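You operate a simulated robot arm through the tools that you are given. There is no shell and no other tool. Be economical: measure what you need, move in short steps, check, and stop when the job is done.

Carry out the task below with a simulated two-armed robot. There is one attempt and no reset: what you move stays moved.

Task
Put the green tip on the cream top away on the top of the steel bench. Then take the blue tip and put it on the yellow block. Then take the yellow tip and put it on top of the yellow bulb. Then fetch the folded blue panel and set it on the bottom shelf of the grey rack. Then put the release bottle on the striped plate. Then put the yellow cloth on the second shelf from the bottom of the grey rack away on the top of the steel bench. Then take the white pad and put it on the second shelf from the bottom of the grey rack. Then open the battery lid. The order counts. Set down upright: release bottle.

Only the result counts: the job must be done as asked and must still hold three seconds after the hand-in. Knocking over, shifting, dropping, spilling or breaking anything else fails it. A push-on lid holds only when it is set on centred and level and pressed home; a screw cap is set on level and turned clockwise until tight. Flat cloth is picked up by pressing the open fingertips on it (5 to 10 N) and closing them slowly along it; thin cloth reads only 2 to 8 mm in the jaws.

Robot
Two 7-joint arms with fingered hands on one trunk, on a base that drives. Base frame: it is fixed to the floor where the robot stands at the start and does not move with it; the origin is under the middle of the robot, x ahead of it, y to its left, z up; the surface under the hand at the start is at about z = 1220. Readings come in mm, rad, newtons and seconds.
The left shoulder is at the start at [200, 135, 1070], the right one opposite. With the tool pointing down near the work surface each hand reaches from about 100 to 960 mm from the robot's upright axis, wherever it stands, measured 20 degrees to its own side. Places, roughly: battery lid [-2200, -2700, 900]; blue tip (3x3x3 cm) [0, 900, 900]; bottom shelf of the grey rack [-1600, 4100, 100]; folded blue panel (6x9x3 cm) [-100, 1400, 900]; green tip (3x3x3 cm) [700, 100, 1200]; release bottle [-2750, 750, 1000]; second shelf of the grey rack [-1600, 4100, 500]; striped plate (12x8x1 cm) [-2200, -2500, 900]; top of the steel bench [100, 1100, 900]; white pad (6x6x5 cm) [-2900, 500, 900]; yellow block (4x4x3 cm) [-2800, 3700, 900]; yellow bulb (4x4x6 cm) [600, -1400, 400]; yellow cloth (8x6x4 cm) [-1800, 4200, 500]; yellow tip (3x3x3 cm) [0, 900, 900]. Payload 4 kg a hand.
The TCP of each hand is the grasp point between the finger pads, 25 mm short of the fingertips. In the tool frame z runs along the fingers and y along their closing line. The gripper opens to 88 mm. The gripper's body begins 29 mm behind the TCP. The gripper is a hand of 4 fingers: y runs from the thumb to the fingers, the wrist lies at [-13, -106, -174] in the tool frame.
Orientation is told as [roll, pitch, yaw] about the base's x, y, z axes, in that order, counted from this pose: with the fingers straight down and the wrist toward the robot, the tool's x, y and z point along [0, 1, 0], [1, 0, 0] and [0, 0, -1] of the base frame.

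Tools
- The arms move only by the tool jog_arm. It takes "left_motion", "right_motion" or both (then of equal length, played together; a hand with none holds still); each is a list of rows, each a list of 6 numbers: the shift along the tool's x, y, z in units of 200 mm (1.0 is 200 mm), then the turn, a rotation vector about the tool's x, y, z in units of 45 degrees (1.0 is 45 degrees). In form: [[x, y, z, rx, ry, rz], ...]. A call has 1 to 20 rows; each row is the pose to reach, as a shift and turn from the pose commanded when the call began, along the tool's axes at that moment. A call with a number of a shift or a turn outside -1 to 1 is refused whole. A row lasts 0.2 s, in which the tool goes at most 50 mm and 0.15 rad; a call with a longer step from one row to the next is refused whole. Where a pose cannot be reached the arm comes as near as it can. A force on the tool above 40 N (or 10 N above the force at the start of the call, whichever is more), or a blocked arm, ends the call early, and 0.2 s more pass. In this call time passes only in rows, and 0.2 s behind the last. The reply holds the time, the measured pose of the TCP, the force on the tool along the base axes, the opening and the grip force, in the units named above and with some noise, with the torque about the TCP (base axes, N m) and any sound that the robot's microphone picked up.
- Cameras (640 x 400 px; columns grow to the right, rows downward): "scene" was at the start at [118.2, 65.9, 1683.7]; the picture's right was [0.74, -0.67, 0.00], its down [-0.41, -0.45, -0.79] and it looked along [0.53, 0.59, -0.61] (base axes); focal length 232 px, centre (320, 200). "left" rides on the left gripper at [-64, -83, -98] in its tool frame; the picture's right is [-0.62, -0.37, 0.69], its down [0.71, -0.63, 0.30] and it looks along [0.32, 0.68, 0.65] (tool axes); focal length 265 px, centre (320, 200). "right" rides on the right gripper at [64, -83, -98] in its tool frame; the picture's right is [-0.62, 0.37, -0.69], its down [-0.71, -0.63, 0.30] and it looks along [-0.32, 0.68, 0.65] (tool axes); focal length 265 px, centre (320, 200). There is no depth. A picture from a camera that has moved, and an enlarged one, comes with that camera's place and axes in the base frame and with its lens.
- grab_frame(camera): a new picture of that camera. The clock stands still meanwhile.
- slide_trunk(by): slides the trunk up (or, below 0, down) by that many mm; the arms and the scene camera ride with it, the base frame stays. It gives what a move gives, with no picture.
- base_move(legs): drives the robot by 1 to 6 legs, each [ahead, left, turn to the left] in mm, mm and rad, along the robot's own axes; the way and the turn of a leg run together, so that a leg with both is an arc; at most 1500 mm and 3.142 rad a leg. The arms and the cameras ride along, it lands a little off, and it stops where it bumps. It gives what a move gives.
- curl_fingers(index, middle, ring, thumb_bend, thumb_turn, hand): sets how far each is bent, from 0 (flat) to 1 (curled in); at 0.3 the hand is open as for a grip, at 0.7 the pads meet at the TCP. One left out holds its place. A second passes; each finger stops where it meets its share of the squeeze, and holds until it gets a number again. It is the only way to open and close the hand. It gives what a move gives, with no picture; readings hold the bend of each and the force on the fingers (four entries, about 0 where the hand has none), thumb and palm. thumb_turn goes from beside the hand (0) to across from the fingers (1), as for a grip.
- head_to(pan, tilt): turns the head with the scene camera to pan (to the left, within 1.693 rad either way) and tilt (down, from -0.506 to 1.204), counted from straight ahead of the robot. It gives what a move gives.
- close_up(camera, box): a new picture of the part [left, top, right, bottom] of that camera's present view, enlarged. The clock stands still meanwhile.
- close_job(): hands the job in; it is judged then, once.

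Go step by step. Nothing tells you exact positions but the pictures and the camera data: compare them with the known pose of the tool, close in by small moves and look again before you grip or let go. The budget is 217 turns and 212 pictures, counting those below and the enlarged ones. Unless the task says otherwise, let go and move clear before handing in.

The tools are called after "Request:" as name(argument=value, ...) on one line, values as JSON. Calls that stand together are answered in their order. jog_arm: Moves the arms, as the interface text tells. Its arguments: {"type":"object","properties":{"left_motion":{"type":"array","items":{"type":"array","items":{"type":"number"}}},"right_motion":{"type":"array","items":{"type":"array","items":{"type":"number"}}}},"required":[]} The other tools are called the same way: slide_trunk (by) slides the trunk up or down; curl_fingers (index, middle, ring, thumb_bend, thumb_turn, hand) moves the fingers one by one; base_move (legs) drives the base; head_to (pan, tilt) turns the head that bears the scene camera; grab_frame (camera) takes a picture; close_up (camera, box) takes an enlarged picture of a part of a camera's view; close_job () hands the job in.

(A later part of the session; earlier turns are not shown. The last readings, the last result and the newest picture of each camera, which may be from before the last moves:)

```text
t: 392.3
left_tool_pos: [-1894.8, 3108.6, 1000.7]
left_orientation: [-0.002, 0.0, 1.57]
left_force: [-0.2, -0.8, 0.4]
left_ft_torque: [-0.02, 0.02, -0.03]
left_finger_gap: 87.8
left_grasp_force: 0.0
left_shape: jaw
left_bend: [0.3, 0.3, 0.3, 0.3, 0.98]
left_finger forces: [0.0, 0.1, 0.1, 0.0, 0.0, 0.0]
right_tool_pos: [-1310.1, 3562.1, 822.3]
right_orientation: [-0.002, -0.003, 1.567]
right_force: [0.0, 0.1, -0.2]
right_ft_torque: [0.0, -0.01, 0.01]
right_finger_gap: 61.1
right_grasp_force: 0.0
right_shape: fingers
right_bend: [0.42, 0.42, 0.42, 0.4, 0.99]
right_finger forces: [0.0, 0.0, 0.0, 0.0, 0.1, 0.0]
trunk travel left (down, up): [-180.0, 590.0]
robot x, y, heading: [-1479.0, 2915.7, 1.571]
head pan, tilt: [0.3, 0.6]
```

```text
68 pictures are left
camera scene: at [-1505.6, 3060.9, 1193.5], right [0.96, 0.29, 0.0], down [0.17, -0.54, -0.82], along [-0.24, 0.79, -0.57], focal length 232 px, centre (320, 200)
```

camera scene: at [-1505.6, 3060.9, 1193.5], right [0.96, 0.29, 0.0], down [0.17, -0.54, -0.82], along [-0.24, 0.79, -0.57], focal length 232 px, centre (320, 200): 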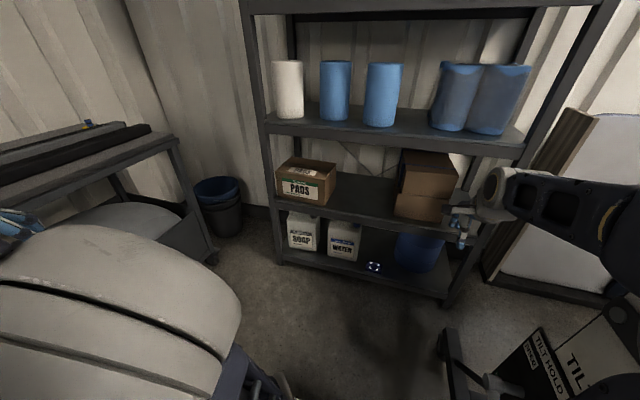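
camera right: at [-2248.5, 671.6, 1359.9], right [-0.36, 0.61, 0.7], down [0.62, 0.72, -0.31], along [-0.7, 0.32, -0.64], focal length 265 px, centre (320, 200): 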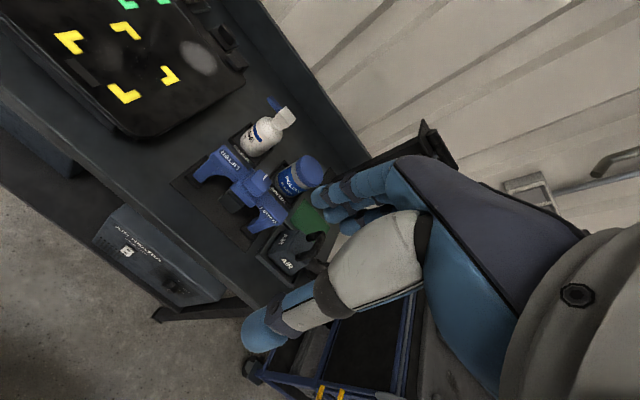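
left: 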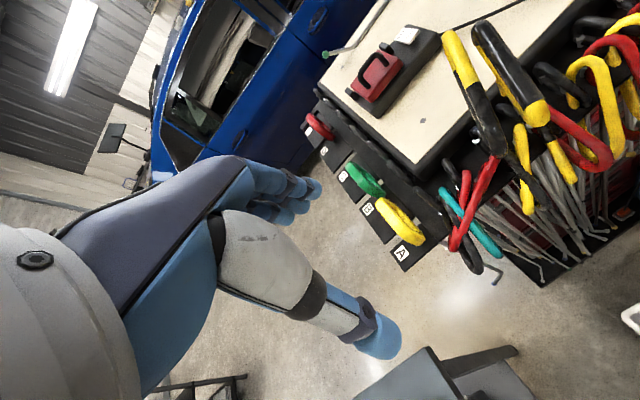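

I bumped the stand on the right, so I'll keep clear of it. Zooming on the second shelf.

Request:
close_up(camera="scene", box=[265, 140, 405, 230])

```text
4.44 times, centred on (335, 185) of scene
camera zoom: at [-1505.6, 3060.9, 1193.5], right [0.96, 0.29, 0.0], down [0.17, -0.54, -0.82], along [-0.24, 0.79, -0.57], focal length 1032 px, centre (253, 267)
```

zoom: 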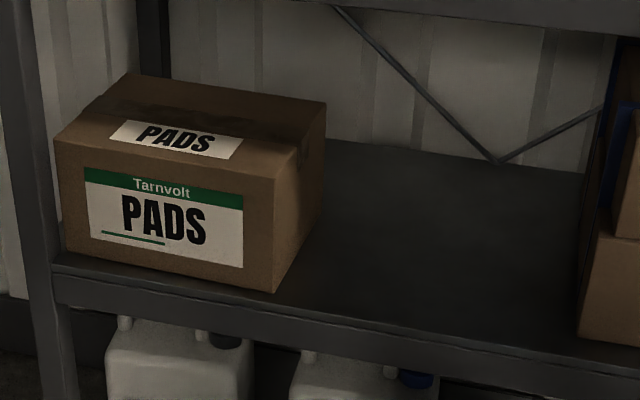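

The PADS box spans x −2000…−1750, y 3967…4120, so the cloth must be right behind it. I'll reposition away from the stand and use the right-hand camera through the gap beside the box.

Request:
base_move(legs=[[-30, 150, 0], [330, 0, 0]])

Request:
slide_trunk(by=-80)

Request:
jog_arm(right_motion=[[0.05, 0, 0, 0, 0, -0.16], [0.1, 0, 0, 0, 0, -0.33], [0.15, 0, 0, 0, 0, -0.5], [0.2, 0, 0, 0, 0, -0.67], [0.25, 0, 0, 0, 0, -0.84], [0.3, 0, 0, 0, 0, -1.0]])

Request:
grab_frame(camera="right")

```text
t: 395.4
left_tool_pos: [-2045.9, 3404.5, 1000.9]
left_orientation: [0.001, 0.001, 1.57]
left_force: [-0.4, -0.1, 0.0]
left_ft_torque: [0.0, -0.03, -0.01]
left_finger_gap: 87.8
left_grasp_force: 0.0
left_shape: jaw
left_bend: [0.3, 0.3, 0.3, 0.3, 0.98]
left_finger forces: [0.0, 0.0, 0.0, 0.1, 0.0, 0.0]
right_tool_pos: [-1459.4, 3856.2, 823.6]
right_orientation: [0.0, -0.002, 1.567]
right_force: [-0.4, 0.0, 0.5]
right_ft_torque: [-0.01, 0.02, 0.02]
right_finger_gap: 61.1
right_grasp_force: 0.1
right_shape: fingers
right_bend: [0.42, 0.42, 0.42, 0.4, 0.99]
right_finger forces: [0.0, 0.0, 0.0, 0.0, 0.0, 0.1]
trunk travel left (down, up): [-180.0, 590.0]
robot x, y, heading: [-1628.6, 3208.9, 1.564]
head pan, tilt: [0.3, 0.6]
```

```text
t: 396.6
left_tool_pos: [-2047.0, 3405.0, 921.0]
left_orientation: [0.0, 0.0, 1.568]
left_force: [0.9, 0.2, -0.1]
left_ft_torque: [0.01, -0.01, 0.02]
left_finger_gap: 87.7
left_grasp_force: 0.1
left_shape: jaw
left_bend: [0.3, 0.3, 0.3, 0.3, 0.98]
left_finger forces: [0.0, 0.1, 0.1, 0.0, 0.1, 0.0]
right_tool_pos: [-1459.4, 3856.4, 742.3]
right_orientation: [-0.001, -0.002, 1.567]
right_force: [1.0, 0.1, -0.5]
right_ft_torque: [0.02, 0.01, -0.02]
right_finger_gap: 60.8
right_grasp_force: 0.1
right_shape: fingers
right_bend: [0.42, 0.42, 0.42, 0.4, 0.99]
right_finger forces: [0.0, 0.1, 0.0, 0.0, 0.1, 0.0]
trunk travel left (down, up): [-100.0, 670.0]
robot x, y, heading: [-1631.7, 3208.9, 1.569]
head pan, tilt: [0.3, 0.6]
```

```text
t: 398.0
left_tool_pos: [-2045.2, 3404.5, 921.7]
left_orientation: [0.0, 0.0, 1.569]
left_force: [0.1, -0.3, -0.5]
left_ft_torque: [-0.02, 0.03, -0.03]
left_finger_gap: 88.2
left_grasp_force: 0.1
left_shape: jaw
left_bend: [0.3, 0.3, 0.3, 0.3, 0.98]
left_finger forces: [0.0, 0.0, 0.0, 0.0, 0.0, 0.1]
right_tool_pos: [-1520.4, 3855.4, 742.2]
right_orientation: [-0.003, 0.002, 2.356]
right_force: [-0.4, -0.1, -0.3]
right_ft_torque: [-0.03, 0.0, -0.04]
right_finger_gap: 60.6
right_grasp_force: 0.1
right_shape: fingers
right_bend: [0.42, 0.42, 0.42, 0.4, 0.99]
right_finger forces: [0.1, 0.0, 0.0, 0.0, 0.0, 0.0]
trunk travel left (down, up): [-100.0, 670.0]
robot x, y, heading: [-1628.5, 3211.0, 1.564]
head pan, tilt: [0.3, 0.6]
```

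```text
66 pictures are left
camera right: at [-1506.9, 3750.5, 840.6], right [0.18, 0.7, 0.69], down [0.95, 0.06, -0.3], along [-0.25, 0.71, -0.65], focal length 265 px, centre (320, 200)
```

right: 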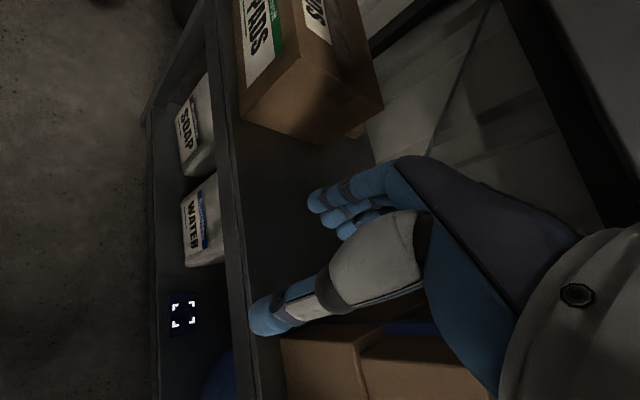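

Request:
close_up(camera="right", box=[300, 60, 440, 180])

```text
3.33 times, centred on (370, 120) of right
camera zoom: at [-1506.9, 3750.5, 840.6], right [0.18, 0.7, 0.69], down [0.95, 0.06, -0.3], along [-0.25, 0.71, -0.65], focal length 885 px, centre (153, 467)
```

zoom: 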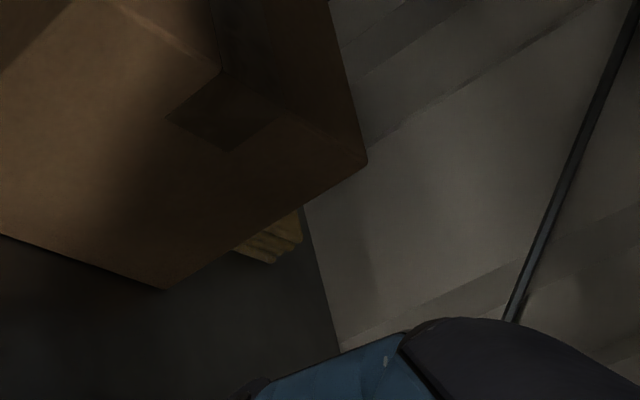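

I can see the folded yellow cloth's right end poking out behind the box, at about x≈-1808, y≈4215–4275. I'll lower the hand to z≈590 outside the rack first.

Request:
jog_arm(right_motion=[[0, 0, 0.2, 0, 0, 0.1], [0, 0, 0.4, 0, 0, 0.2], [0, 0, 0.6, 0, 0, 0.2], [0, 0, 0.76, 0, 0, 0.2]])

Request:
grab_frame(camera="scene")

```text
t: 399.0
left_tool_pos: [-2045.7, 3403.9, 921.7]
left_orientation: [0.001, 0.001, 1.57]
left_force: [-0.7, 1.0, 0.0]
left_ft_torque: [-0.03, 0.0, -0.01]
left_finger_gap: 87.7
left_grasp_force: 0.0
left_shape: jaw
left_bend: [0.3, 0.3, 0.3, 0.3, 0.98]
left_finger forces: [0.1, 0.0, 0.0, 0.0, 0.1, 0.0]
right_tool_pos: [-1519.5, 3860.2, 589.7]
right_orientation: [-0.003, -0.002, 2.195]
right_force: [0.8, 0.6, 0.3]
right_ft_torque: [0.0, 0.04, 0.01]
right_finger_gap: 61.3
right_grasp_force: 0.1
right_shape: fingers
right_bend: [0.42, 0.42, 0.42, 0.4, 0.99]
right_finger forces: [0.0, 0.0, 0.1, 0.0, 0.0, 0.1]
trunk travel left (down, up): [-100.0, 670.0]
robot x, y, heading: [-1627.0, 3208.4, 1.572]
head pan, tilt: [0.3, 0.6]
```

```text
64 pictures are left
camera scene: at [-1656.2, 3355.8, 1113.7], right [0.96, 0.29, 0.0], down [0.17, -0.54, -0.83], along [-0.24, 0.79, -0.56], focal length 232 px, centre (320, 200)
```

scene: 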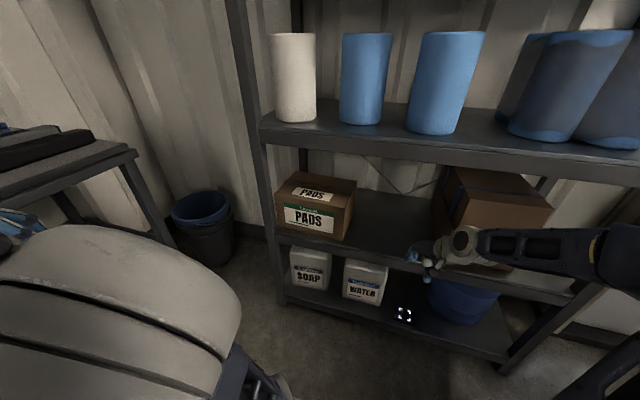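

The elbow sticks out to the right, which would hit the boxes. I'll back off, extend the arm straight in the open, then drive it in through the gap.

Request:
base_move(legs=[[-250, 105, 0]])

Request:
jog_arm(right_motion=[[0.11, 0.16, 0, 0, 0, 0], [0.22, 0.32, 0, 0, 0, 0], [0.33, 0.48, 0, 0, 0, 0], [0.44, 0.64, 0, 0, 0, 0], [0.55, 0.8, 0, 0, 0, 0]])

Request:
jog_arm(right_motion=[[-0.18, 0.13, 0, 0, 0, 0], [-0.36, 0.26, 0, 0, 0, 0], [-0.54, 0.39, 0, 0, 0, 0], [-0.72, 0.52, 0, 0, 0, 0]])

Request:
grab_frame(camera="scene")

```text
t: 400.9
left_tool_pos: [-2148.6, 3147.9, 921.0]
left_orientation: [0.0, 0.0, 1.57]
left_force: [0.1, -0.8, 0.4]
left_ft_torque: [0.01, 0.01, 0.02]
left_finger_gap: 87.8
left_grasp_force: 0.1
left_shape: jaw
left_bend: [0.3, 0.3, 0.3, 0.3, 0.98]
left_finger forces: [0.0, 0.0, 0.0, 0.0, 0.0, 0.0]
right_tool_pos: [-1621.7, 3604.0, 590.2]
right_orientation: [-0.003, -0.002, 2.196]
right_force: [0.0, -0.2, -0.2]
right_ft_torque: [-0.02, 0.01, 0.0]
right_finger_gap: 61.0
right_grasp_force: 0.1
right_shape: fingers
right_bend: [0.42, 0.42, 0.42, 0.4, 0.99]
right_finger forces: [0.0, 0.0, 0.0, 0.0, 0.0, 0.0]
trunk travel left (down, up): [-100.0, 670.0]
robot x, y, heading: [-1733.6, 2954.1, 1.572]
head pan, tilt: [0.3, 0.6]
```

```text
t: 402.1
left_tool_pos: [-2148.7, 3148.0, 921.4]
left_orientation: [0.002, 0.003, 1.569]
left_force: [0.8, 0.5, -0.5]
left_ft_torque: [0.0, 0.0, 0.0]
left_finger_gap: 88.0
left_grasp_force: 0.0
left_shape: jaw
left_bend: [0.3, 0.3, 0.3, 0.3, 0.98]
left_finger forces: [0.1, 0.0, 0.0, 0.1, 0.0, 0.0]
right_tool_pos: [-1805.1, 3671.6, 589.2]
right_orientation: [-0.003, -0.001, 2.197]
right_force: [0.0, -0.3, -0.2]
right_ft_torque: [0.0, 0.03, 0.01]
right_finger_gap: 61.0
right_grasp_force: 0.0
right_shape: fingers
right_bend: [0.42, 0.42, 0.42, 0.4, 0.99]
right_finger forces: [0.0, 0.1, 0.0, 0.1, 0.0, 0.0]
trunk travel left (down, up): [-100.0, 670.0]
robot x, y, heading: [-1734.3, 2955.9, 1.569]
head pan, tilt: [0.3, 0.6]
```

```text
t: 403.1
left_tool_pos: [-2148.5, 3148.2, 921.2]
left_orientation: [0.001, 0.003, 1.572]
left_force: [0.7, 0.0, 0.6]
left_ft_torque: [-0.01, -0.02, 0.02]
left_finger_gap: 87.8
left_grasp_force: 0.0
left_shape: jaw
left_bend: [0.3, 0.3, 0.3, 0.3, 0.98]
left_finger forces: [0.0, 0.1, 0.0, 0.0, 0.0, 0.0]
right_tool_pos: [-1749.8, 3841.4, 593.9]
right_orientation: [0.0, 0.0, 2.199]
right_force: [0.0, 0.1, 0.3]
right_ft_torque: [-0.02, 0.01, -0.03]
right_finger_gap: 61.3
right_grasp_force: 0.1
right_shape: fingers
right_bend: [0.42, 0.42, 0.42, 0.4, 0.99]
right_finger forces: [0.1, 0.1, 0.0, 0.0, 0.0, 0.0]
trunk travel left (down, up): [-100.0, 670.0]
robot x, y, heading: [-1733.3, 2954.7, 1.571]
head pan, tilt: [0.3, 0.6]
```

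```text
63 pictures are left
camera scene: at [-1759.2, 3099.8, 1113.7], right [0.96, 0.3, 0.0], down [0.17, -0.54, -0.83], along [-0.24, 0.79, -0.56], focal length 232 px, centre (320, 200)
```

scene: 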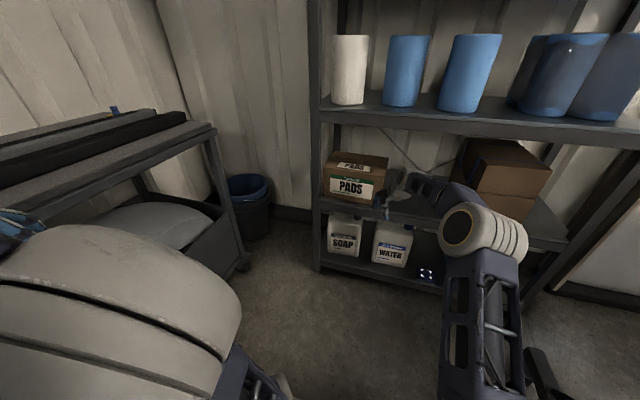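

The arm is extended with the elbow slightly right. I'll lower the trunk 100 mm (keeping the hand height) and extend a bit so the elbow passes beneath the upper shelf.

Request:
slide_trunk(by=-100)

Request:
jog_arm(right_motion=[[-0.03, 0.04, -0.15, 0, 0, 0], [-0.06, 0.09, -0.3, 0, 0, 0], [-0.1, 0.14, -0.42, 0, 0, 0], [-0.13, 0.18, -0.5, 0, 0, 0]])

Request:
base_move(legs=[[0, -70, 0], [200, 0, 0]])

Request:
grab_frame(camera="scene")

Request:
grab_frame(camera="right")

```text
t: 404.5
left_tool_pos: [-2149.1, 3147.8, 821.3]
left_orientation: [0.001, 0.001, 1.571]
left_force: [-0.9, 0.0, -0.4]
left_ft_torque: [0.0, 0.01, 0.0]
left_finger_gap: 87.9
left_grasp_force: 0.1
left_shape: jaw
left_bend: [0.3, 0.3, 0.3, 0.3, 0.98]
left_finger forces: [0.0, 0.1, 0.1, 0.0, 0.0, 0.0]
right_tool_pos: [-1749.7, 3840.6, 494.4]
right_orientation: [-0.001, -0.002, 2.197]
right_force: [0.1, 0.5, -1.0]
right_ft_torque: [0.0, -0.04, -0.03]
right_finger_gap: 61.1
right_grasp_force: 0.1
right_shape: fingers
right_bend: [0.42, 0.42, 0.42, 0.4, 0.99]
right_finger forces: [0.0, 0.0, 0.0, 0.0, 0.0, 0.0]
trunk travel left (down, up): [0.0, 770.0]
robot x, y, heading: [-1731.3, 2952.4, 1.573]
head pan, tilt: [0.3, 0.6]
```

```text
t: 405.5
left_tool_pos: [-2147.5, 3148.5, 821.3]
left_orientation: [-0.001, 0.001, 1.571]
left_force: [-0.4, 0.4, -0.3]
left_ft_torque: [0.0, 0.01, -0.06]
left_finger_gap: 87.9
left_grasp_force: 0.0
left_shape: jaw
left_bend: [0.3, 0.3, 0.3, 0.3, 0.98]
left_finger forces: [0.0, 0.0, 0.0, 0.0, 0.0, 0.0]
right_tool_pos: [-1746.6, 3874.1, 589.9]
right_orientation: [0.0, 0.0, 2.199]
right_force: [-0.1, 0.1, 0.2]
right_ft_torque: [0.01, -0.04, 0.02]
right_finger_gap: 60.9
right_grasp_force: 0.0
right_shape: fingers
right_bend: [0.42, 0.42, 0.42, 0.4, 0.99]
right_finger forces: [0.0, 0.0, 0.0, 0.1, 0.0, 0.0]
right hand out of reach, approached as far as the arm can: row 4
trunk travel left (down, up): [0.0, 770.0]
robot x, y, heading: [-1733.9, 2954.7, 1.572]
head pan, tilt: [0.3, 0.6]
```

```text
t: 407.7
left_tool_pos: [-2075.5, 3353.3, 821.1]
left_orientation: [0.0, 0.001, 1.566]
left_force: [-0.1, 0.0, -0.3]
left_ft_torque: [-0.02, 0.0, 0.01]
left_finger_gap: 87.7
left_grasp_force: 0.0
left_shape: jaw
left_bend: [0.3, 0.3, 0.3, 0.3, 0.98]
left_finger forces: [0.0, 0.1, 0.0, 0.0, 0.0, 0.0]
right_tool_pos: [-1672.5, 4080.0, 589.4]
right_orientation: [-0.001, -0.002, 2.193]
right_force: [0.2, 0.8, 0.4]
right_ft_torque: [0.01, -0.01, 0.01]
right_finger_gap: 61.0
right_grasp_force: 0.0
right_shape: fingers
right_bend: [0.42, 0.42, 0.42, 0.4, 0.99]
right_finger forces: [0.1, 0.0, 0.0, 0.0, 0.0, 0.1]
trunk travel left (down, up): [0.0, 770.0]
robot x, y, heading: [-1660.6, 3160.5, 1.564]
head pan, tilt: [0.3, 0.6]
```

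```text
62 pictures are left
camera scene: at [-1687.3, 3304.7, 1013.6], right [0.96, 0.29, 0.0], down [0.17, -0.54, -0.83], along [-0.24, 0.79, -0.56], focal length 232 px, centre (320, 200)
```

scene: 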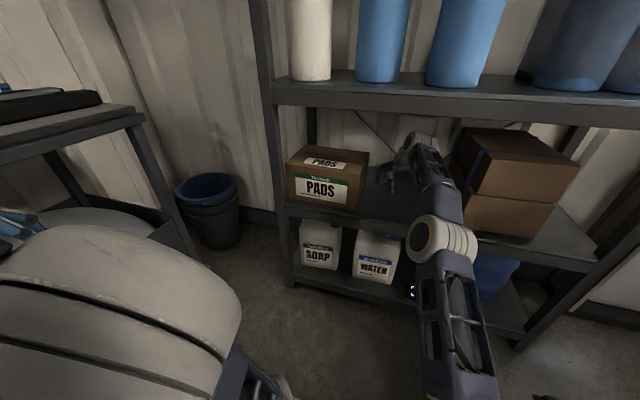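

```text
61 pictures are left
camera right: at [-1675.2, 3974.0, 687.3], right [0.29, 0.66, 0.69], down [0.95, -0.1, -0.3], along [-0.13, 0.75, -0.65], focal length 265 px, centre (320, 200)
```

right: 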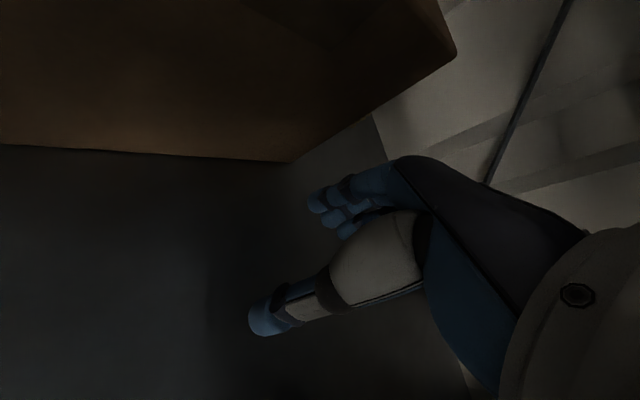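

The hand is in the gap and the elbow is low enough. I'll drive in another 130 mm and look for the cloth.

Request:
base_move(legs=[[130, 0, 0.006]])

Request:
close_up(camera="right", box=[220, 0, 480, 200])

```text
t: 409.0
left_tool_pos: [-2078.5, 3480.3, 821.0]
left_orientation: [0.0, 0.0, 1.576]
left_force: [1.0, 0.4, -0.8]
left_ft_torque: [-0.01, 0.0, 0.02]
left_finger_gap: 87.8
left_grasp_force: 0.2
left_shape: jaw
left_bend: [0.3, 0.3, 0.3, 0.3, 0.98]
left_finger forces: [0.1, 0.0, 0.1, 0.0, 0.1, 0.0]
right_tool_pos: [-1678.7, 4210.4, 588.9]
right_orientation: [-0.001, -0.001, 2.198]
right_force: [-0.2, 0.1, 0.0]
right_ft_torque: [-0.01, -0.01, 0.0]
right_finger_gap: 61.3
right_grasp_force: 0.0
right_shape: fingers
right_bend: [0.42, 0.42, 0.42, 0.4, 0.99]
right_finger forces: [0.0, 0.0, 0.0, 0.0, 0.0, 0.0]
trunk travel left (down, up): [0.0, 770.0]
robot x, y, heading: [-1663.4, 3283.7, 1.579]
head pan, tilt: [0.3, 0.6]
```

```text
2.00 times, centred on (350, 100) of right
camera zoom: at [-1680.6, 4103.8, 687.4], right [0.28, 0.66, 0.69], down [0.95, -0.09, -0.3], along [-0.14, 0.74, -0.65], focal length 531 px, centre (260, 400)
```

zoom: 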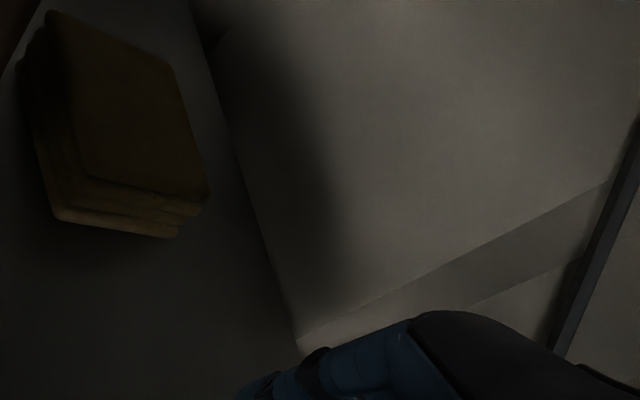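

The folded cloth is clearly visible: x −1871…−1803, y 4212…4273, top z≈545. I'll open the hand fully and turn it to close along x, easing left.

Request:
curl_fingers(hand="right", index=0.3, middle=0.3, ring=0.3, thumb_bend=0.3)

Request:
jog_arm(right_motion=[[0.02, 0.01, 0, 0, 0, -0.16], [0.05, 0.03, 0, 0, 0, -0.33], [0.09, 0.06, 0, 0, 0, -0.5], [0.13, 0.09, 0, 0, 0, -0.67], [0.16, 0.12, 0, 0, 0, -0.84], [0.2, 0.145, 0, 0, 0, -1.0]])

Request:
close_up(camera="scene", box=[280, 90, 600, 290])

```text
t: 410.0
left_tool_pos: [-2077.4, 3480.8, 821.3]
left_orientation: [0.0, 0.002, 1.575]
left_force: [0.0, -0.8, -0.5]
left_ft_torque: [0.01, -0.01, 0.0]
left_finger_gap: 88.0
left_grasp_force: 0.1
left_shape: jaw
left_bend: [0.3, 0.3, 0.3, 0.3, 0.98]
left_finger forces: [0.1, 0.1, 0.0, 0.1, 0.1, 0.0]
right_tool_pos: [-1678.4, 4209.4, 589.4]
right_orientation: [-0.002, -0.002, 2.198]
right_force: [0.5, -0.4, -0.2]
right_ft_torque: [-0.01, -0.02, 0.01]
right_finger_gap: 84.3
right_grasp_force: 0.0
right_shape: fingers
right_bend: [0.3, 0.3, 0.3, 0.3, 0.98]
right_finger forces: [0.1, 0.0, 0.0, 0.0, 0.0, 0.0]
trunk travel left (down, up): [0.0, 770.0]
robot x, y, heading: [-1661.7, 3289.7, 1.576]
head pan, tilt: [0.3, 0.6]
```

```text
t: 411.4
left_tool_pos: [-2077.9, 3480.4, 820.9]
left_orientation: [0.0, 0.003, 1.574]
left_force: [0.7, 0.2, 0.3]
left_ft_torque: [0.01, 0.0, 0.04]
left_finger_gap: 87.7
left_grasp_force: 0.1
left_shape: jaw
left_bend: [0.3, 0.3, 0.3, 0.3, 0.98]
left_finger forces: [0.1, 0.0, 0.0, 0.0, 0.0, 0.0]
right_tool_pos: [-1710.7, 4150.0, 561.5]
right_orientation: [-0.001, 0.0, 2.945]
right_force: [0.0, 0.1, 0.1]
right_ft_torque: [-0.03, -0.03, 0.0]
right_finger_gap: 84.4
right_grasp_force: 0.7
right_shape: fingers
right_bend: [0.3, 0.3, 0.3, 0.3, 0.98]
right_finger forces: [0.2, 0.0, 0.0, 0.0, 0.0, 0.1]
right hand out of reach, approached as far as the arm can: row 1, 2, 3, 4, 5, 6
trunk travel left (down, up): [0.0, 770.0]
robot x, y, heading: [-1657.4, 3287.5, 1.574]
head pan, tilt: [0.3, 0.6]
```

```text
2.00 times, centred on (440, 190) of scene
camera zoom: at [-1688.2, 3434.5, 1013.6], right [0.95, 0.3, 0.0], down [0.17, -0.54, -0.83], along [-0.25, 0.79, -0.56], focal length 464 px, centre (80, 220)
```

zoom: 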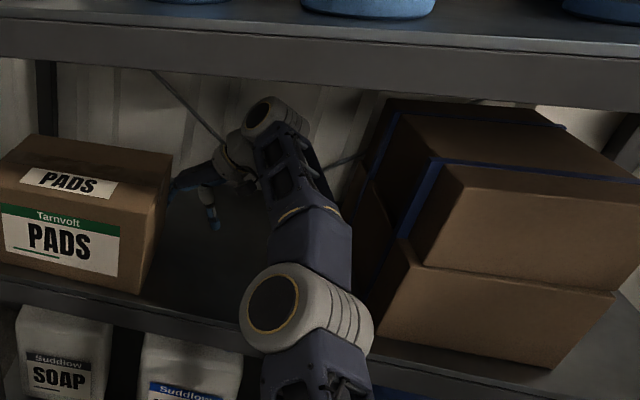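

The hand needs more base advance. Clearances look fine, so I'll drive in another 100 mm.

Request:
base_move(legs=[[100, 10, 0]])

Request:
jog_arm(right_motion=[[0, 0, -0.06, 0, 0, -0.1], [0, 0.05, -0.12, 0, 0, -0.2]])

Request:
grab_frame(camera="right")

Request:
close_up(camera="scene", box=[280, 90, 600, 290])

```text
t: 412.6
left_tool_pos: [-2088.4, 3584.2, 821.0]
left_orientation: [0.0, 0.003, 1.575]
left_force: [0.1, -0.2, 0.2]
left_ft_torque: [-0.01, 0.0, -0.01]
left_finger_gap: 87.8
left_grasp_force: 0.1
left_shape: jaw
left_bend: [0.3, 0.3, 0.3, 0.3, 0.98]
left_finger forces: [0.1, 0.0, 0.0, 0.0, 0.0, 0.0]
right_tool_pos: [-1723.0, 4253.9, 561.0]
right_orientation: [-0.002, -0.001, 2.943]
right_force: [0.3, 0.5, 0.2]
right_ft_torque: [0.03, -0.02, -0.01]
right_finger_gap: 84.7
right_grasp_force: 0.1
right_shape: fingers
right_bend: [0.3, 0.3, 0.3, 0.3, 0.98]
right_finger forces: [0.0, 0.1, 0.0, 0.0, 0.0, 0.1]
trunk travel left (down, up): [0.0, 770.0]
robot x, y, heading: [-1669.9, 3391.9, 1.584]
head pan, tilt: [0.3, 0.6]
```

```text
t: 413.2
left_tool_pos: [-2088.3, 3584.1, 821.3]
left_orientation: [-0.002, 0.002, 1.575]
left_force: [-0.5, -0.6, -0.1]
left_ft_torque: [-0.01, 0.02, -0.01]
left_finger_gap: 87.8
left_grasp_force: 0.1
left_shape: jaw
left_bend: [0.3, 0.3, 0.3, 0.3, 0.98]
left_finger forces: [0.0, 0.1, 0.0, 0.0, 0.1, 0.0]
right_tool_pos: [-1730.0, 4229.9, 581.1]
right_orientation: [-0.001, 0.001, 3.1]
right_force: [1.0, -0.1, 0.4]
right_ft_torque: [0.03, 0.0, 0.0]
right_finger_gap: 84.8
right_grasp_force: 0.1
right_shape: fingers
right_bend: [0.3, 0.3, 0.3, 0.3, 0.98]
right_finger forces: [0.0, 0.0, 0.0, 0.0, 0.1, 0.1]
right hand out of reach, approached as far as the arm can: row 1, 2
trunk travel left (down, up): [0.0, 770.0]
robot x, y, heading: [-1674.5, 3390.3, 1.577]
head pan, tilt: [0.3, 0.6]
```

```text
58 pictures are left
camera right: at [-1649.2, 4161.9, 678.3], right [-0.34, 0.63, 0.69], down [0.66, 0.69, -0.3], along [-0.67, 0.35, -0.65], focal length 265 px, centre (320, 200)
```

right: 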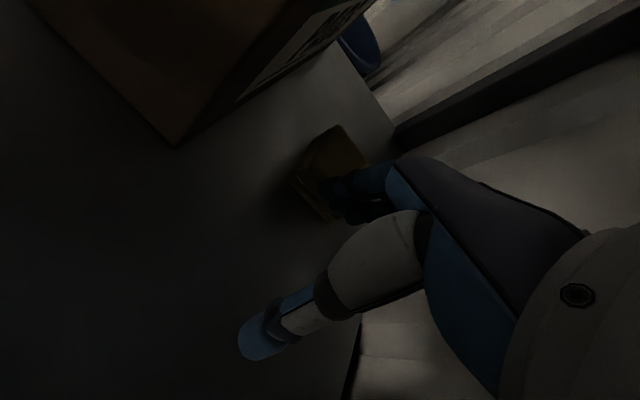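

```text
2.00 times, centred on (440, 190) of scene
camera zoom: at [-1699.0, 3538.1, 1013.6], right [0.95, 0.3, 0.0], down [0.17, -0.54, -0.83], along [-0.25, 0.79, -0.56], focal length 464 px, centre (80, 220)
```

zoom: 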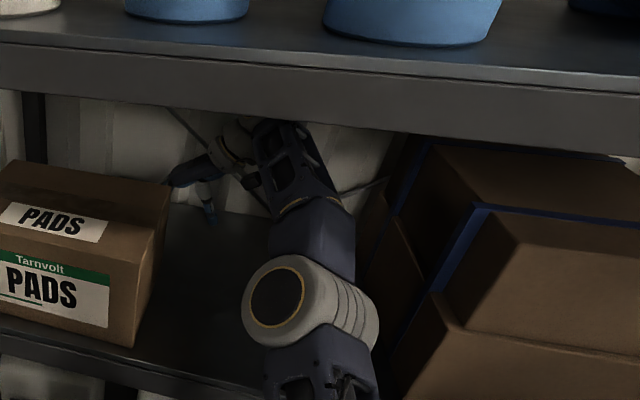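

Reach is limited because the shoulder is low. I'll raise the trunk in small steps while keeping the hand at the same height.

Request:
jog_arm(right_motion=[[0, 0, 0.1, 0, 0, 0], [0, 0, 0.15, 0, 0, 0]])

Request:
slide_trunk(by=60)

Request:
jog_arm(right_motion=[[0, 0, 0.15, 0, 0, 0], [0, 0, 0.3, 0, 0, 0]])

Request:
slide_trunk(by=50)

Request:
close_up(camera="scene", box=[280, 90, 600, 290])

```text
t: 413.8
left_tool_pos: [-2087.9, 3583.5, 821.5]
left_orientation: [0.001, 0.001, 1.575]
left_force: [0.4, 0.3, -0.5]
left_ft_torque: [0.02, -0.02, 0.03]
left_finger_gap: 88.0
left_grasp_force: 0.0
left_shape: jaw
left_bend: [0.3, 0.3, 0.3, 0.3, 0.98]
left_finger forces: [0.0, 0.0, 0.1, 0.1, 0.0, 0.1]
right_tool_pos: [-1731.6, 4229.9, 549.8]
right_orientation: [-0.001, 0.0, 3.103]
right_force: [0.4, 0.2, 0.4]
right_ft_torque: [0.01, 0.01, -0.02]
right_finger_gap: 84.6
right_grasp_force: 0.0
right_shape: fingers
right_bend: [0.3, 0.3, 0.3, 0.3, 0.98]
right_finger forces: [0.0, 0.0, 0.0, 0.0, 0.1, 0.1]
trunk travel left (down, up): [0.0, 770.0]
robot x, y, heading: [-1670.3, 3394.0, 1.577]
head pan, tilt: [0.3, 0.6]
```

```text
t: 414.8
left_tool_pos: [-2086.8, 3584.3, 881.1]
left_orientation: [0.002, 0.003, 1.574]
left_force: [0.4, -0.4, 0.1]
left_ft_torque: [0.02, 0.01, -0.02]
left_finger_gap: 87.5
left_grasp_force: 0.1
left_shape: jaw
left_bend: [0.3, 0.3, 0.3, 0.3, 0.98]
left_finger forces: [0.0, 0.0, 0.0, 0.0, 0.0, 0.0]
right_tool_pos: [-1730.5, 4230.2, 609.5]
right_orientation: [-0.002, 0.001, 3.102]
right_force: [-0.2, 1.0, 0.3]
right_ft_torque: [-0.03, 0.0, 0.04]
right_finger_gap: 84.4
right_grasp_force: 0.0
right_shape: fingers
right_bend: [0.3, 0.3, 0.3, 0.3, 0.98]
right_finger forces: [0.0, 0.0, 0.0, 0.1, 0.0, 0.1]
trunk travel left (down, up): [-60.0, 710.0]
robot x, y, heading: [-1671.6, 3393.4, 1.575]
head pan, tilt: [0.3, 0.6]
```

```text
t: 415.4
left_tool_pos: [-2088.4, 3583.6, 881.8]
left_orientation: [-0.001, 0.003, 1.575]
left_force: [0.1, -0.1, 0.8]
left_ft_torque: [0.0, 0.02, -0.01]
left_finger_gap: 87.7
left_grasp_force: 0.1
left_shape: jaw
left_bend: [0.3, 0.3, 0.3, 0.3, 0.98]
left_finger forces: [0.0, 0.0, 0.1, 0.0, 0.1, 0.0]
right_tool_pos: [-1730.2, 4232.6, 551.6]
right_orientation: [-0.003, 0.003, 3.102]
right_force: [0.0, 0.7, -0.1]
right_ft_torque: [-0.03, 0.02, 0.01]
right_finger_gap: 84.6
right_grasp_force: 0.0
right_shape: fingers
right_bend: [0.3, 0.3, 0.3, 0.3, 0.98]
right_finger forces: [0.0, 0.0, 0.0, 0.0, 0.1, 0.0]
trunk travel left (down, up): [-60.0, 710.0]
robot x, y, heading: [-1674.1, 3392.2, 1.576]
head pan, tilt: [0.3, 0.6]
```

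```text
t: 416.3
left_tool_pos: [-2087.5, 3584.1, 931.6]
left_orientation: [0.0, 0.001, 1.577]
left_force: [0.6, -0.1, 0.7]
left_ft_torque: [0.04, 0.01, 0.0]
left_finger_gap: 87.6
left_grasp_force: 0.1
left_shape: jaw
left_bend: [0.3, 0.3, 0.3, 0.3, 0.98]
left_finger forces: [0.0, 0.0, 0.0, 0.1, 0.1, 0.0]
right_tool_pos: [-1730.4, 4232.1, 600.4]
right_orientation: [-0.001, 0.0, 3.102]
right_force: [0.4, 0.1, 0.4]
right_ft_torque: [0.02, 0.03, 0.02]
right_finger_gap: 84.5
right_grasp_force: 0.0
right_shape: fingers
right_bend: [0.3, 0.3, 0.3, 0.3, 0.98]
right_finger forces: [0.0, 0.0, 0.0, 0.1, 0.1, 0.0]
trunk travel left (down, up): [-110.0, 660.0]
robot x, y, heading: [-1673.4, 3392.2, 1.578]
head pan, tilt: [0.3, 0.6]
```

```text
2.00 times, centred on (440, 190) of scene
camera zoom: at [-1699.0, 3538.1, 1123.6], right [0.95, 0.3, 0.0], down [0.17, -0.54, -0.83], along [-0.25, 0.79, -0.56], focal length 464 px, centre (80, 220)
```

zoom: 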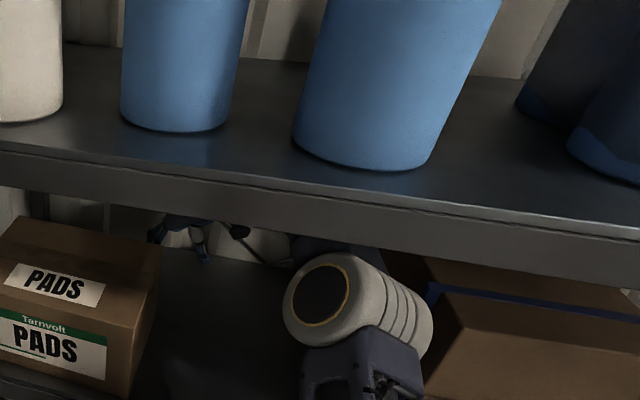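

Clearances hold. Now moving left over the cloth at z≈595.

Request:
jog_arm(right_motion=[[0, 0.15, 0.02, 0, 0, 0], [-0.01, 0.3, 0.03, 0, 0, 0], [-0.02, 0.43, 0.03, 0, 0, 0], [-0.034, 0.537, 0.03, 0, 0, 0]])

Request:
grab_frame(camera="right")

Request:
close_up(camera="scene", box=[280, 90, 600, 290])

```text
t: 417.3
left_tool_pos: [-2088.6, 3583.8, 931.1]
left_orientation: [0.0, 0.001, 1.576]
left_force: [0.3, -0.3, -0.1]
left_ft_torque: [-0.04, 0.01, 0.01]
left_finger_gap: 87.6
left_grasp_force: 0.1
left_shape: jaw
left_bend: [0.3, 0.3, 0.3, 0.3, 0.98]
left_finger forces: [0.0, 0.0, 0.0, 0.1, 0.0, 0.0]
right_tool_pos: [-1822.6, 4233.8, 593.4]
right_orientation: [0.0, 0.002, 3.1]
right_force: [-0.2, -0.5, -0.6]
right_ft_torque: [-0.04, 0.01, 0.01]
right_finger_gap: 84.3
right_grasp_force: 0.1
right_shape: fingers
right_bend: [0.3, 0.3, 0.3, 0.3, 0.98]
right_finger forces: [0.0, 0.0, 0.0, 0.2, 0.1, 0.0]
right hand out of reach, approached as far as the arm can: row 3, 4
trunk travel left (down, up): [-110.0, 660.0]
robot x, y, heading: [-1670.7, 3394.9, 1.576]
head pan, tilt: [0.3, 0.6]
```

```text
55 pictures are left
camera right: at [-1742.1, 4166.5, 691.1], right [-0.34, 0.63, 0.69], down [0.66, 0.69, -0.3], along [-0.67, 0.35, -0.65], focal length 265 px, centre (320, 200)
```

right: 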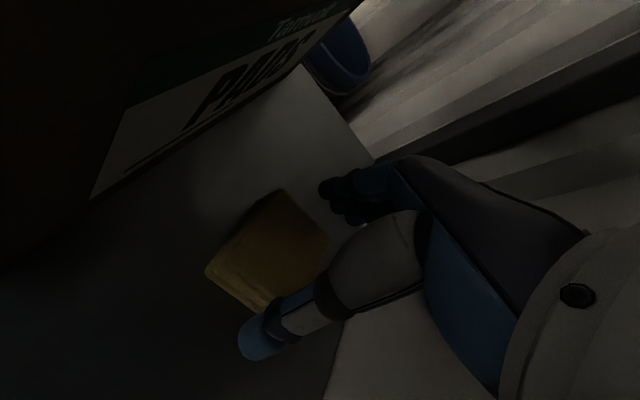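

```text
2.00 times, centred on (440, 190) of scene
camera zoom: at [-1699.0, 3538.1, 1123.6], right [0.95, 0.3, 0.0], down [0.17, -0.54, -0.83], along [-0.25, 0.79, -0.56], focal length 464 px, centre (80, 220)
```

zoom: 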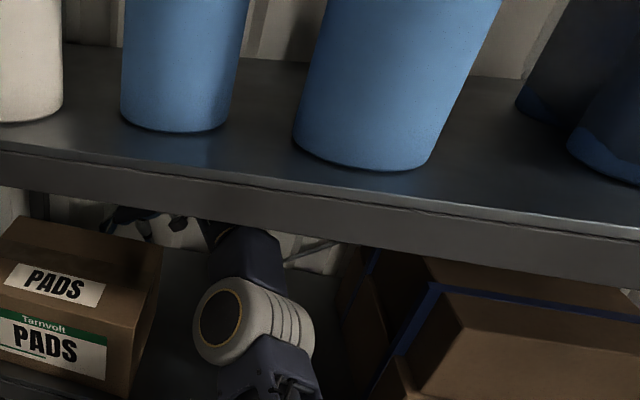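

The hand is 15 mm short of centring on the cloth. A small base shift does it.

Request:
base_move(legs=[[12, 20, 0]])

Request:
close_up(camera="right", box=[180, 140, 420, 380])

```text
t: 418.1
left_tool_pos: [-2108.8, 3594.6, 931.2]
left_orientation: [-0.001, 0.002, 1.577]
left_force: [0.1, 0.1, 0.4]
left_ft_torque: [0.02, -0.01, -0.03]
left_finger_gap: 87.6
left_grasp_force: 0.0
left_shape: jaw
left_bend: [0.3, 0.3, 0.3, 0.3, 0.98]
left_finger forces: [0.0, 0.1, 0.1, 0.0, 0.1, 0.1]
right_tool_pos: [-1843.3, 4245.6, 592.3]
right_orientation: [-0.001, 0.0, 3.101]
right_force: [-0.1, -0.5, 0.3]
right_ft_torque: [0.0, 0.03, -0.02]
right_finger_gap: 84.7
right_grasp_force: 0.1
right_shape: fingers
right_bend: [0.3, 0.3, 0.3, 0.3, 0.98]
right_finger forces: [0.0, 0.0, 0.1, 0.0, 0.0, 0.1]
trunk travel left (down, up): [-110.0, 660.0]
robot x, y, heading: [-1695.5, 3404.3, 1.571]
head pan, tilt: [0.3, 0.6]
```

```text
1.67 times, centred on (300, 260) of right
camera zoom: at [-1762.2, 4178.4, 691.1], right [-0.34, 0.63, 0.69], down [0.66, 0.69, -0.3], along [-0.67, 0.35, -0.65], focal length 442 px, centre (353, 100)
```

zoom: 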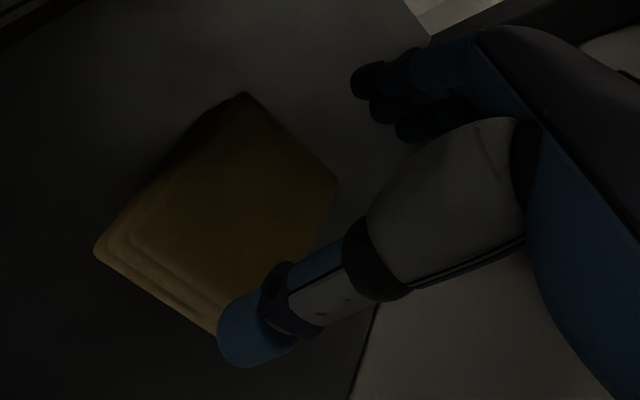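

Centring by a few mm and descending around the cloth.

Request:
jog_arm(right_motion=[[0.038, -0.04, 0.05, 0, 0, 0], [0.038, -0.04, 0.15, 0, 0, 0], [0.038, -0.04, 0.23, 0, 0, 0]])

Request:
close_up(camera="right", box=[180, 140, 420, 380])

```text
t: 418.9
left_tool_pos: [-2107.3, 3594.8, 930.4]
left_orientation: [0.001, 0.003, 1.576]
left_force: [-0.3, 0.0, -0.2]
left_ft_torque: [0.0, 0.0, -0.03]
left_finger_gap: 87.7
left_grasp_force: 0.0
left_shape: jaw
left_bend: [0.3, 0.3, 0.3, 0.3, 0.98]
left_finger forces: [0.0, 0.0, 0.1, 0.0, 0.0, 0.0]
right_tool_pos: [-1834.5, 4239.0, 545.5]
right_orientation: [-0.004, -0.001, 3.099]
right_force: [0.3, -0.5, 2.5]
right_ft_torque: [0.01, -0.01, 0.01]
right_finger_gap: 86.2
right_grasp_force: 1.7
right_shape: fingers
right_bend: [0.3, 0.3, 0.3, 0.29, 0.98]
right_finger forces: [1.4, 0.0, 0.1, 0.1, 1.3, 0.1]
trunk travel left (down, up): [-110.0, 660.0]
robot x, y, heading: [-1687.7, 3401.9, 1.576]
head pan, tilt: [0.3, 0.6]
```

```text
1.67 times, centred on (300, 260) of right
camera zoom: at [-1754.2, 4170.8, 644.2], right [-0.34, 0.63, 0.69], down [0.66, 0.69, -0.3], along [-0.67, 0.35, -0.65], focal length 442 px, centre (353, 100)
```

zoom: 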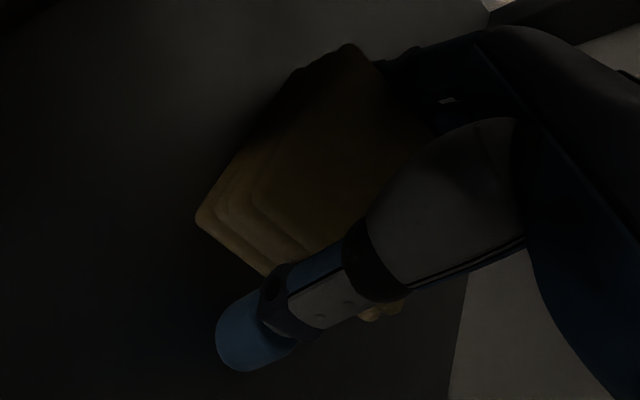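

The cloth is between the thumb and fingers. Closing.

Request:
curl_fingers(hand="right", index=0.5, middle=0.5, ring=0.5, thumb_bend=0.5)

Request:
jog_arm(right_motion=[[0, 0, -0.05, 0, 0, 0], [0, 0, -0.12, 0, 0, 0], [0, 0, -0.2, 0, 0, 0]])

Request:
close_up(camera="right", box=[180, 140, 420, 380])

```text
t: 419.9
left_tool_pos: [-2108.0, 3594.9, 930.3]
left_orientation: [-0.001, 0.001, 1.577]
left_force: [0.0, -0.7, 0.2]
left_ft_torque: [0.01, 0.03, -0.01]
left_finger_gap: 87.6
left_grasp_force: 0.1
left_shape: jaw
left_bend: [0.3, 0.3, 0.3, 0.3, 0.98]
left_finger forces: [0.1, 0.0, 0.0, 0.0, 0.0, 0.0]
right_tool_pos: [-1836.7, 4238.9, 548.6]
right_orientation: [-0.004, -0.004, 3.102]
right_force: [-5.1, 0.2, 22.8]
right_ft_torque: [0.12, 1.05, 0.05]
right_finger_gap: 74.6
right_grasp_force: 32.0
right_shape: fingers
right_bend: [0.35, 0.4, 0.42, 0.37, 0.98]
right_finger forces: [15.2, 22.0, 5.6, 0.0, 20.7, 0.0]
trunk travel left (down, up): [-110.0, 660.0]
robot x, y, heading: [-1694.0, 3402.0, 1.578]
head pan, tilt: [0.3, 0.6]
```

```text
t: 420.7
left_tool_pos: [-2109.3, 3595.2, 931.7]
left_orientation: [0.0, 0.002, 1.575]
left_force: [-0.6, 0.2, 0.2]
left_ft_torque: [-0.03, 0.0, 0.01]
left_finger_gap: 87.8
left_grasp_force: 0.1
left_shape: jaw
left_bend: [0.3, 0.3, 0.3, 0.3, 0.98]
left_finger forces: [0.0, 0.1, 0.0, 0.0, 0.0, 0.1]
right_tool_pos: [-1835.6, 4237.9, 584.4]
right_orientation: [-0.003, 0.001, 3.103]
right_force: [-1.1, -0.2, -0.1]
right_ft_torque: [-0.01, 0.0, -0.02]
right_finger_gap: 74.5
right_grasp_force: 22.2
right_shape: fingers
right_bend: [0.37, 0.44, 0.43, 0.37, 0.98]
right_finger forces: [12.7, 4.5, 4.7, 0.0, 22.9, 0.0]
trunk travel left (down, up): [-110.0, 660.0]
robot x, y, heading: [-1691.2, 3405.1, 1.577]
head pan, tilt: [0.3, 0.6]
```

```text
1.67 times, centred on (300, 260) of right
camera zoom: at [-1754.1, 4169.6, 682.7], right [-0.35, 0.63, 0.69], down [0.66, 0.69, -0.3], along [-0.67, 0.35, -0.65], focal length 442 px, centre (353, 100)
```

zoom: 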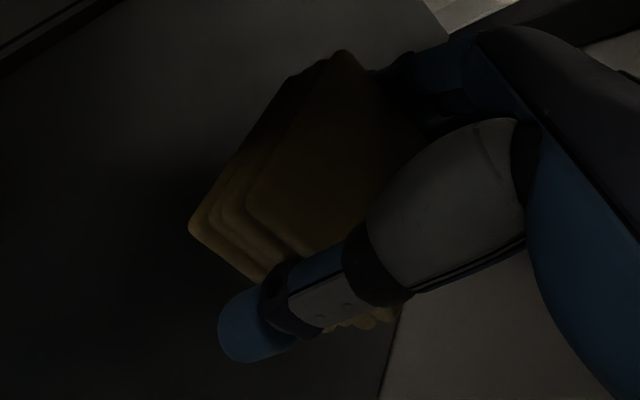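

The cloth is held. I'll slide right out from behind the box, turn the hand back, and then back out along the gap.

Request:
jog_arm(right_motion=[[0, -0.15, 0, 0, 0, 0], [0, -0.3, 0, 0, 0, 0], [0, -0.45, 0, 0, 0, 0], [0, -0.6, 0, 0, 0, 0], [0, -0.68, 0, 0, 0, 0]])

Request:
jog_arm(right_motion=[[0, 0, 0, 0, 0, 0.16], [0, -0.03, 0, 0, 0, 0.33], [0, -0.06, 0, 0, 0, 0.5], [0, -0.1, 0, 0, 0, 0.67], [0, -0.14, 0, 0, 0, 0.84], [0, -0.17, 0, 0, 0, 1.0]])

Request:
grab_frame(camera="right")

Request:
close_up(camera="scene", box=[280, 90, 600, 290])

```text
t: 421.9
left_tool_pos: [-2107.6, 3596.0, 930.7]
left_orientation: [0.0, 0.002, 1.576]
left_force: [0.1, 0.0, 0.1]
left_ft_torque: [-0.02, 0.01, 0.02]
left_finger_gap: 87.8
left_grasp_force: 0.0
left_shape: jaw
left_bend: [0.3, 0.3, 0.3, 0.3, 0.98]
left_finger forces: [0.1, 0.0, 0.1, 0.0, 0.1, 0.1]
right_tool_pos: [-1699.7, 4232.5, 584.8]
right_orientation: [-0.001, 0.0, 3.104]
right_force: [0.4, 0.2, -0.6]
right_ft_torque: [0.0, 0.0, 0.01]
right_finger_gap: 74.5
right_grasp_force: 22.3
right_shape: fingers
right_bend: [0.37, 0.44, 0.43, 0.37, 0.98]
right_finger forces: [12.7, 4.3, 4.7, 0.0, 22.9, 0.0]
trunk travel left (down, up): [-110.0, 660.0]
robot x, y, heading: [-1693.9, 3404.4, 1.579]
head pan, tilt: [0.3, 0.6]
```

```text
t: 423.3
left_tool_pos: [-2105.1, 3599.0, 928.4]
left_orientation: [0.003, 0.002, 1.573]
left_force: [-0.4, 0.1, -0.4]
left_ft_torque: [0.02, -0.01, -0.03]
left_finger_gap: 87.8
left_grasp_force: 0.1
left_shape: jaw
left_bend: [0.3, 0.3, 0.3, 0.3, 0.98]
left_finger forces: [0.2, 0.0, 0.1, 0.1, 0.0, 0.1]
right_tool_pos: [-1656.2, 4229.6, 563.5]
right_orientation: [0.023, 0.019, 2.304]
right_force: [0.1, 0.5, 0.0]
right_ft_torque: [-0.02, -0.03, 0.05]
right_finger_gap: 74.1
right_grasp_force: 22.1
right_shape: fingers
right_bend: [0.37, 0.44, 0.43, 0.37, 0.98]
right_finger forces: [12.6, 4.4, 4.6, 0.0, 22.5, 0.1]
trunk travel left (down, up): [-110.0, 660.0]
robot x, y, heading: [-1690.3, 3403.1, 1.575]
head pan, tilt: [0.3, 0.6]
```

```text
50 pictures are left
camera right: at [-1647.2, 4127.8, 665.6], right [0.22, 0.71, 0.67], down [0.95, 0.0, -0.31], along [-0.22, 0.71, -0.67], focal length 265 px, centre (320, 200)
```

right: 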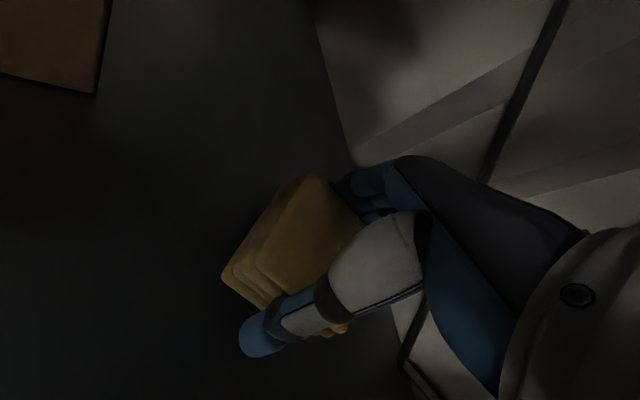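

```text
2.00 times, centred on (440, 190) of scene
camera zoom: at [-1715.2, 3552.9, 1119.5], right [0.95, 0.3, 0.0], down [0.17, -0.54, -0.82], along [-0.25, 0.79, -0.57], focal length 464 px, centre (80, 220)
```

zoom: 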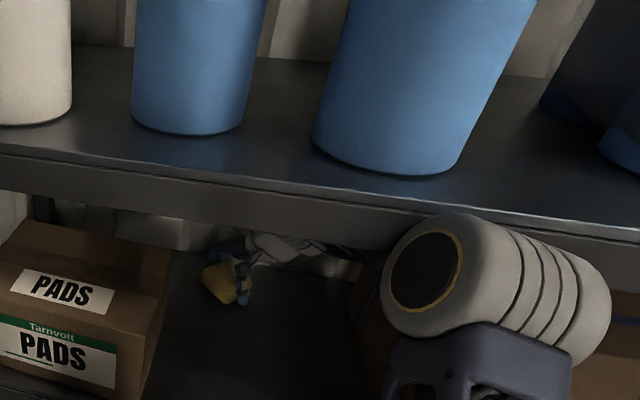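

The cloth is clear of the box. I'll back straight out of the rack.

Request:
base_move(legs=[[-150, 0, 0], [-350, 0, 0]])

Request:
head_to(pan=0.0, tilt=0.6)

Request:
grab_frame(camera="scene")

```text
t: 426.5
left_tool_pos: [-2107.5, 3104.2, 930.8]
left_orientation: [0.0, 0.001, 1.573]
left_force: [-0.5, 0.1, 0.8]
left_ft_torque: [0.01, 0.02, -0.03]
left_finger_gap: 87.9
left_grasp_force: 0.2
left_shape: jaw
left_bend: [0.3, 0.3, 0.3, 0.3, 0.98]
left_finger forces: [0.0, 0.0, 0.0, 0.0, 0.1, 0.0]
right_tool_pos: [-1662.1, 3737.4, 586.0]
right_orientation: [-0.002, -0.001, 2.314]
right_force: [0.1, 0.7, -0.7]
right_ft_torque: [-0.03, -0.03, 0.05]
right_finger_gap: 74.0
right_grasp_force: 21.8
right_shape: fingers
right_bend: [0.37, 0.44, 0.44, 0.37, 0.98]
right_finger forces: [12.4, 4.3, 4.5, 0.0, 22.1, 0.1]
trunk travel left (down, up): [-110.0, 660.0]
robot x, y, heading: [-1688.9, 2907.8, 1.571]
head pan, tilt: [0.3, 0.6]
```

```text
t: 427.3
left_tool_pos: [-2106.5, 3103.4, 931.1]
left_orientation: [0.001, 0.002, 1.573]
left_force: [0.1, 0.1, 0.4]
left_ft_torque: [0.0, -0.01, -0.02]
left_finger_gap: 87.6
left_grasp_force: 0.0
left_shape: jaw
left_bend: [0.3, 0.3, 0.3, 0.3, 0.98]
left_finger forces: [0.0, 0.0, 0.0, 0.1, 0.0, 0.0]
right_tool_pos: [-1661.9, 3736.8, 587.4]
right_orientation: [-0.001, -0.002, 2.314]
right_force: [0.5, -0.3, -0.2]
right_ft_torque: [0.03, -0.02, -0.01]
right_finger_gap: 74.0
right_grasp_force: 22.3
right_shape: fingers
right_bend: [0.37, 0.44, 0.44, 0.37, 0.98]
right_finger forces: [12.3, 4.2, 4.4, 0.0, 22.1, 0.0]
trunk travel left (down, up): [-110.0, 660.0]
robot x, y, heading: [-1688.5, 2910.1, 1.573]
head pan, tilt: [0.0, 0.6]
```

```text
48 pictures are left
camera scene: at [-1691.5, 3060.8, 1123.6], right [1.0, 0.0, 0.0], down [0.0, -0.56, -0.83], along [0.0, 0.83, -0.56], focal length 232 px, centre (320, 200)
```

scene: 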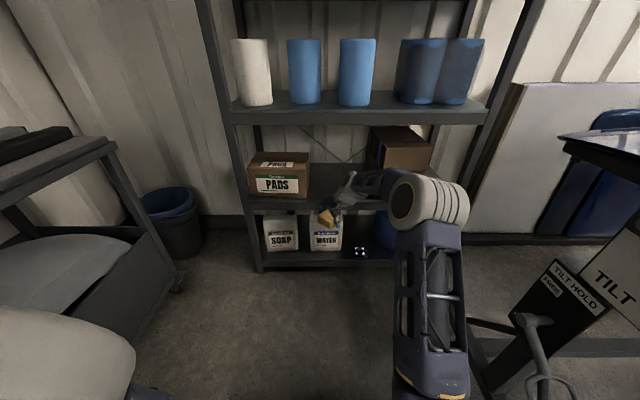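

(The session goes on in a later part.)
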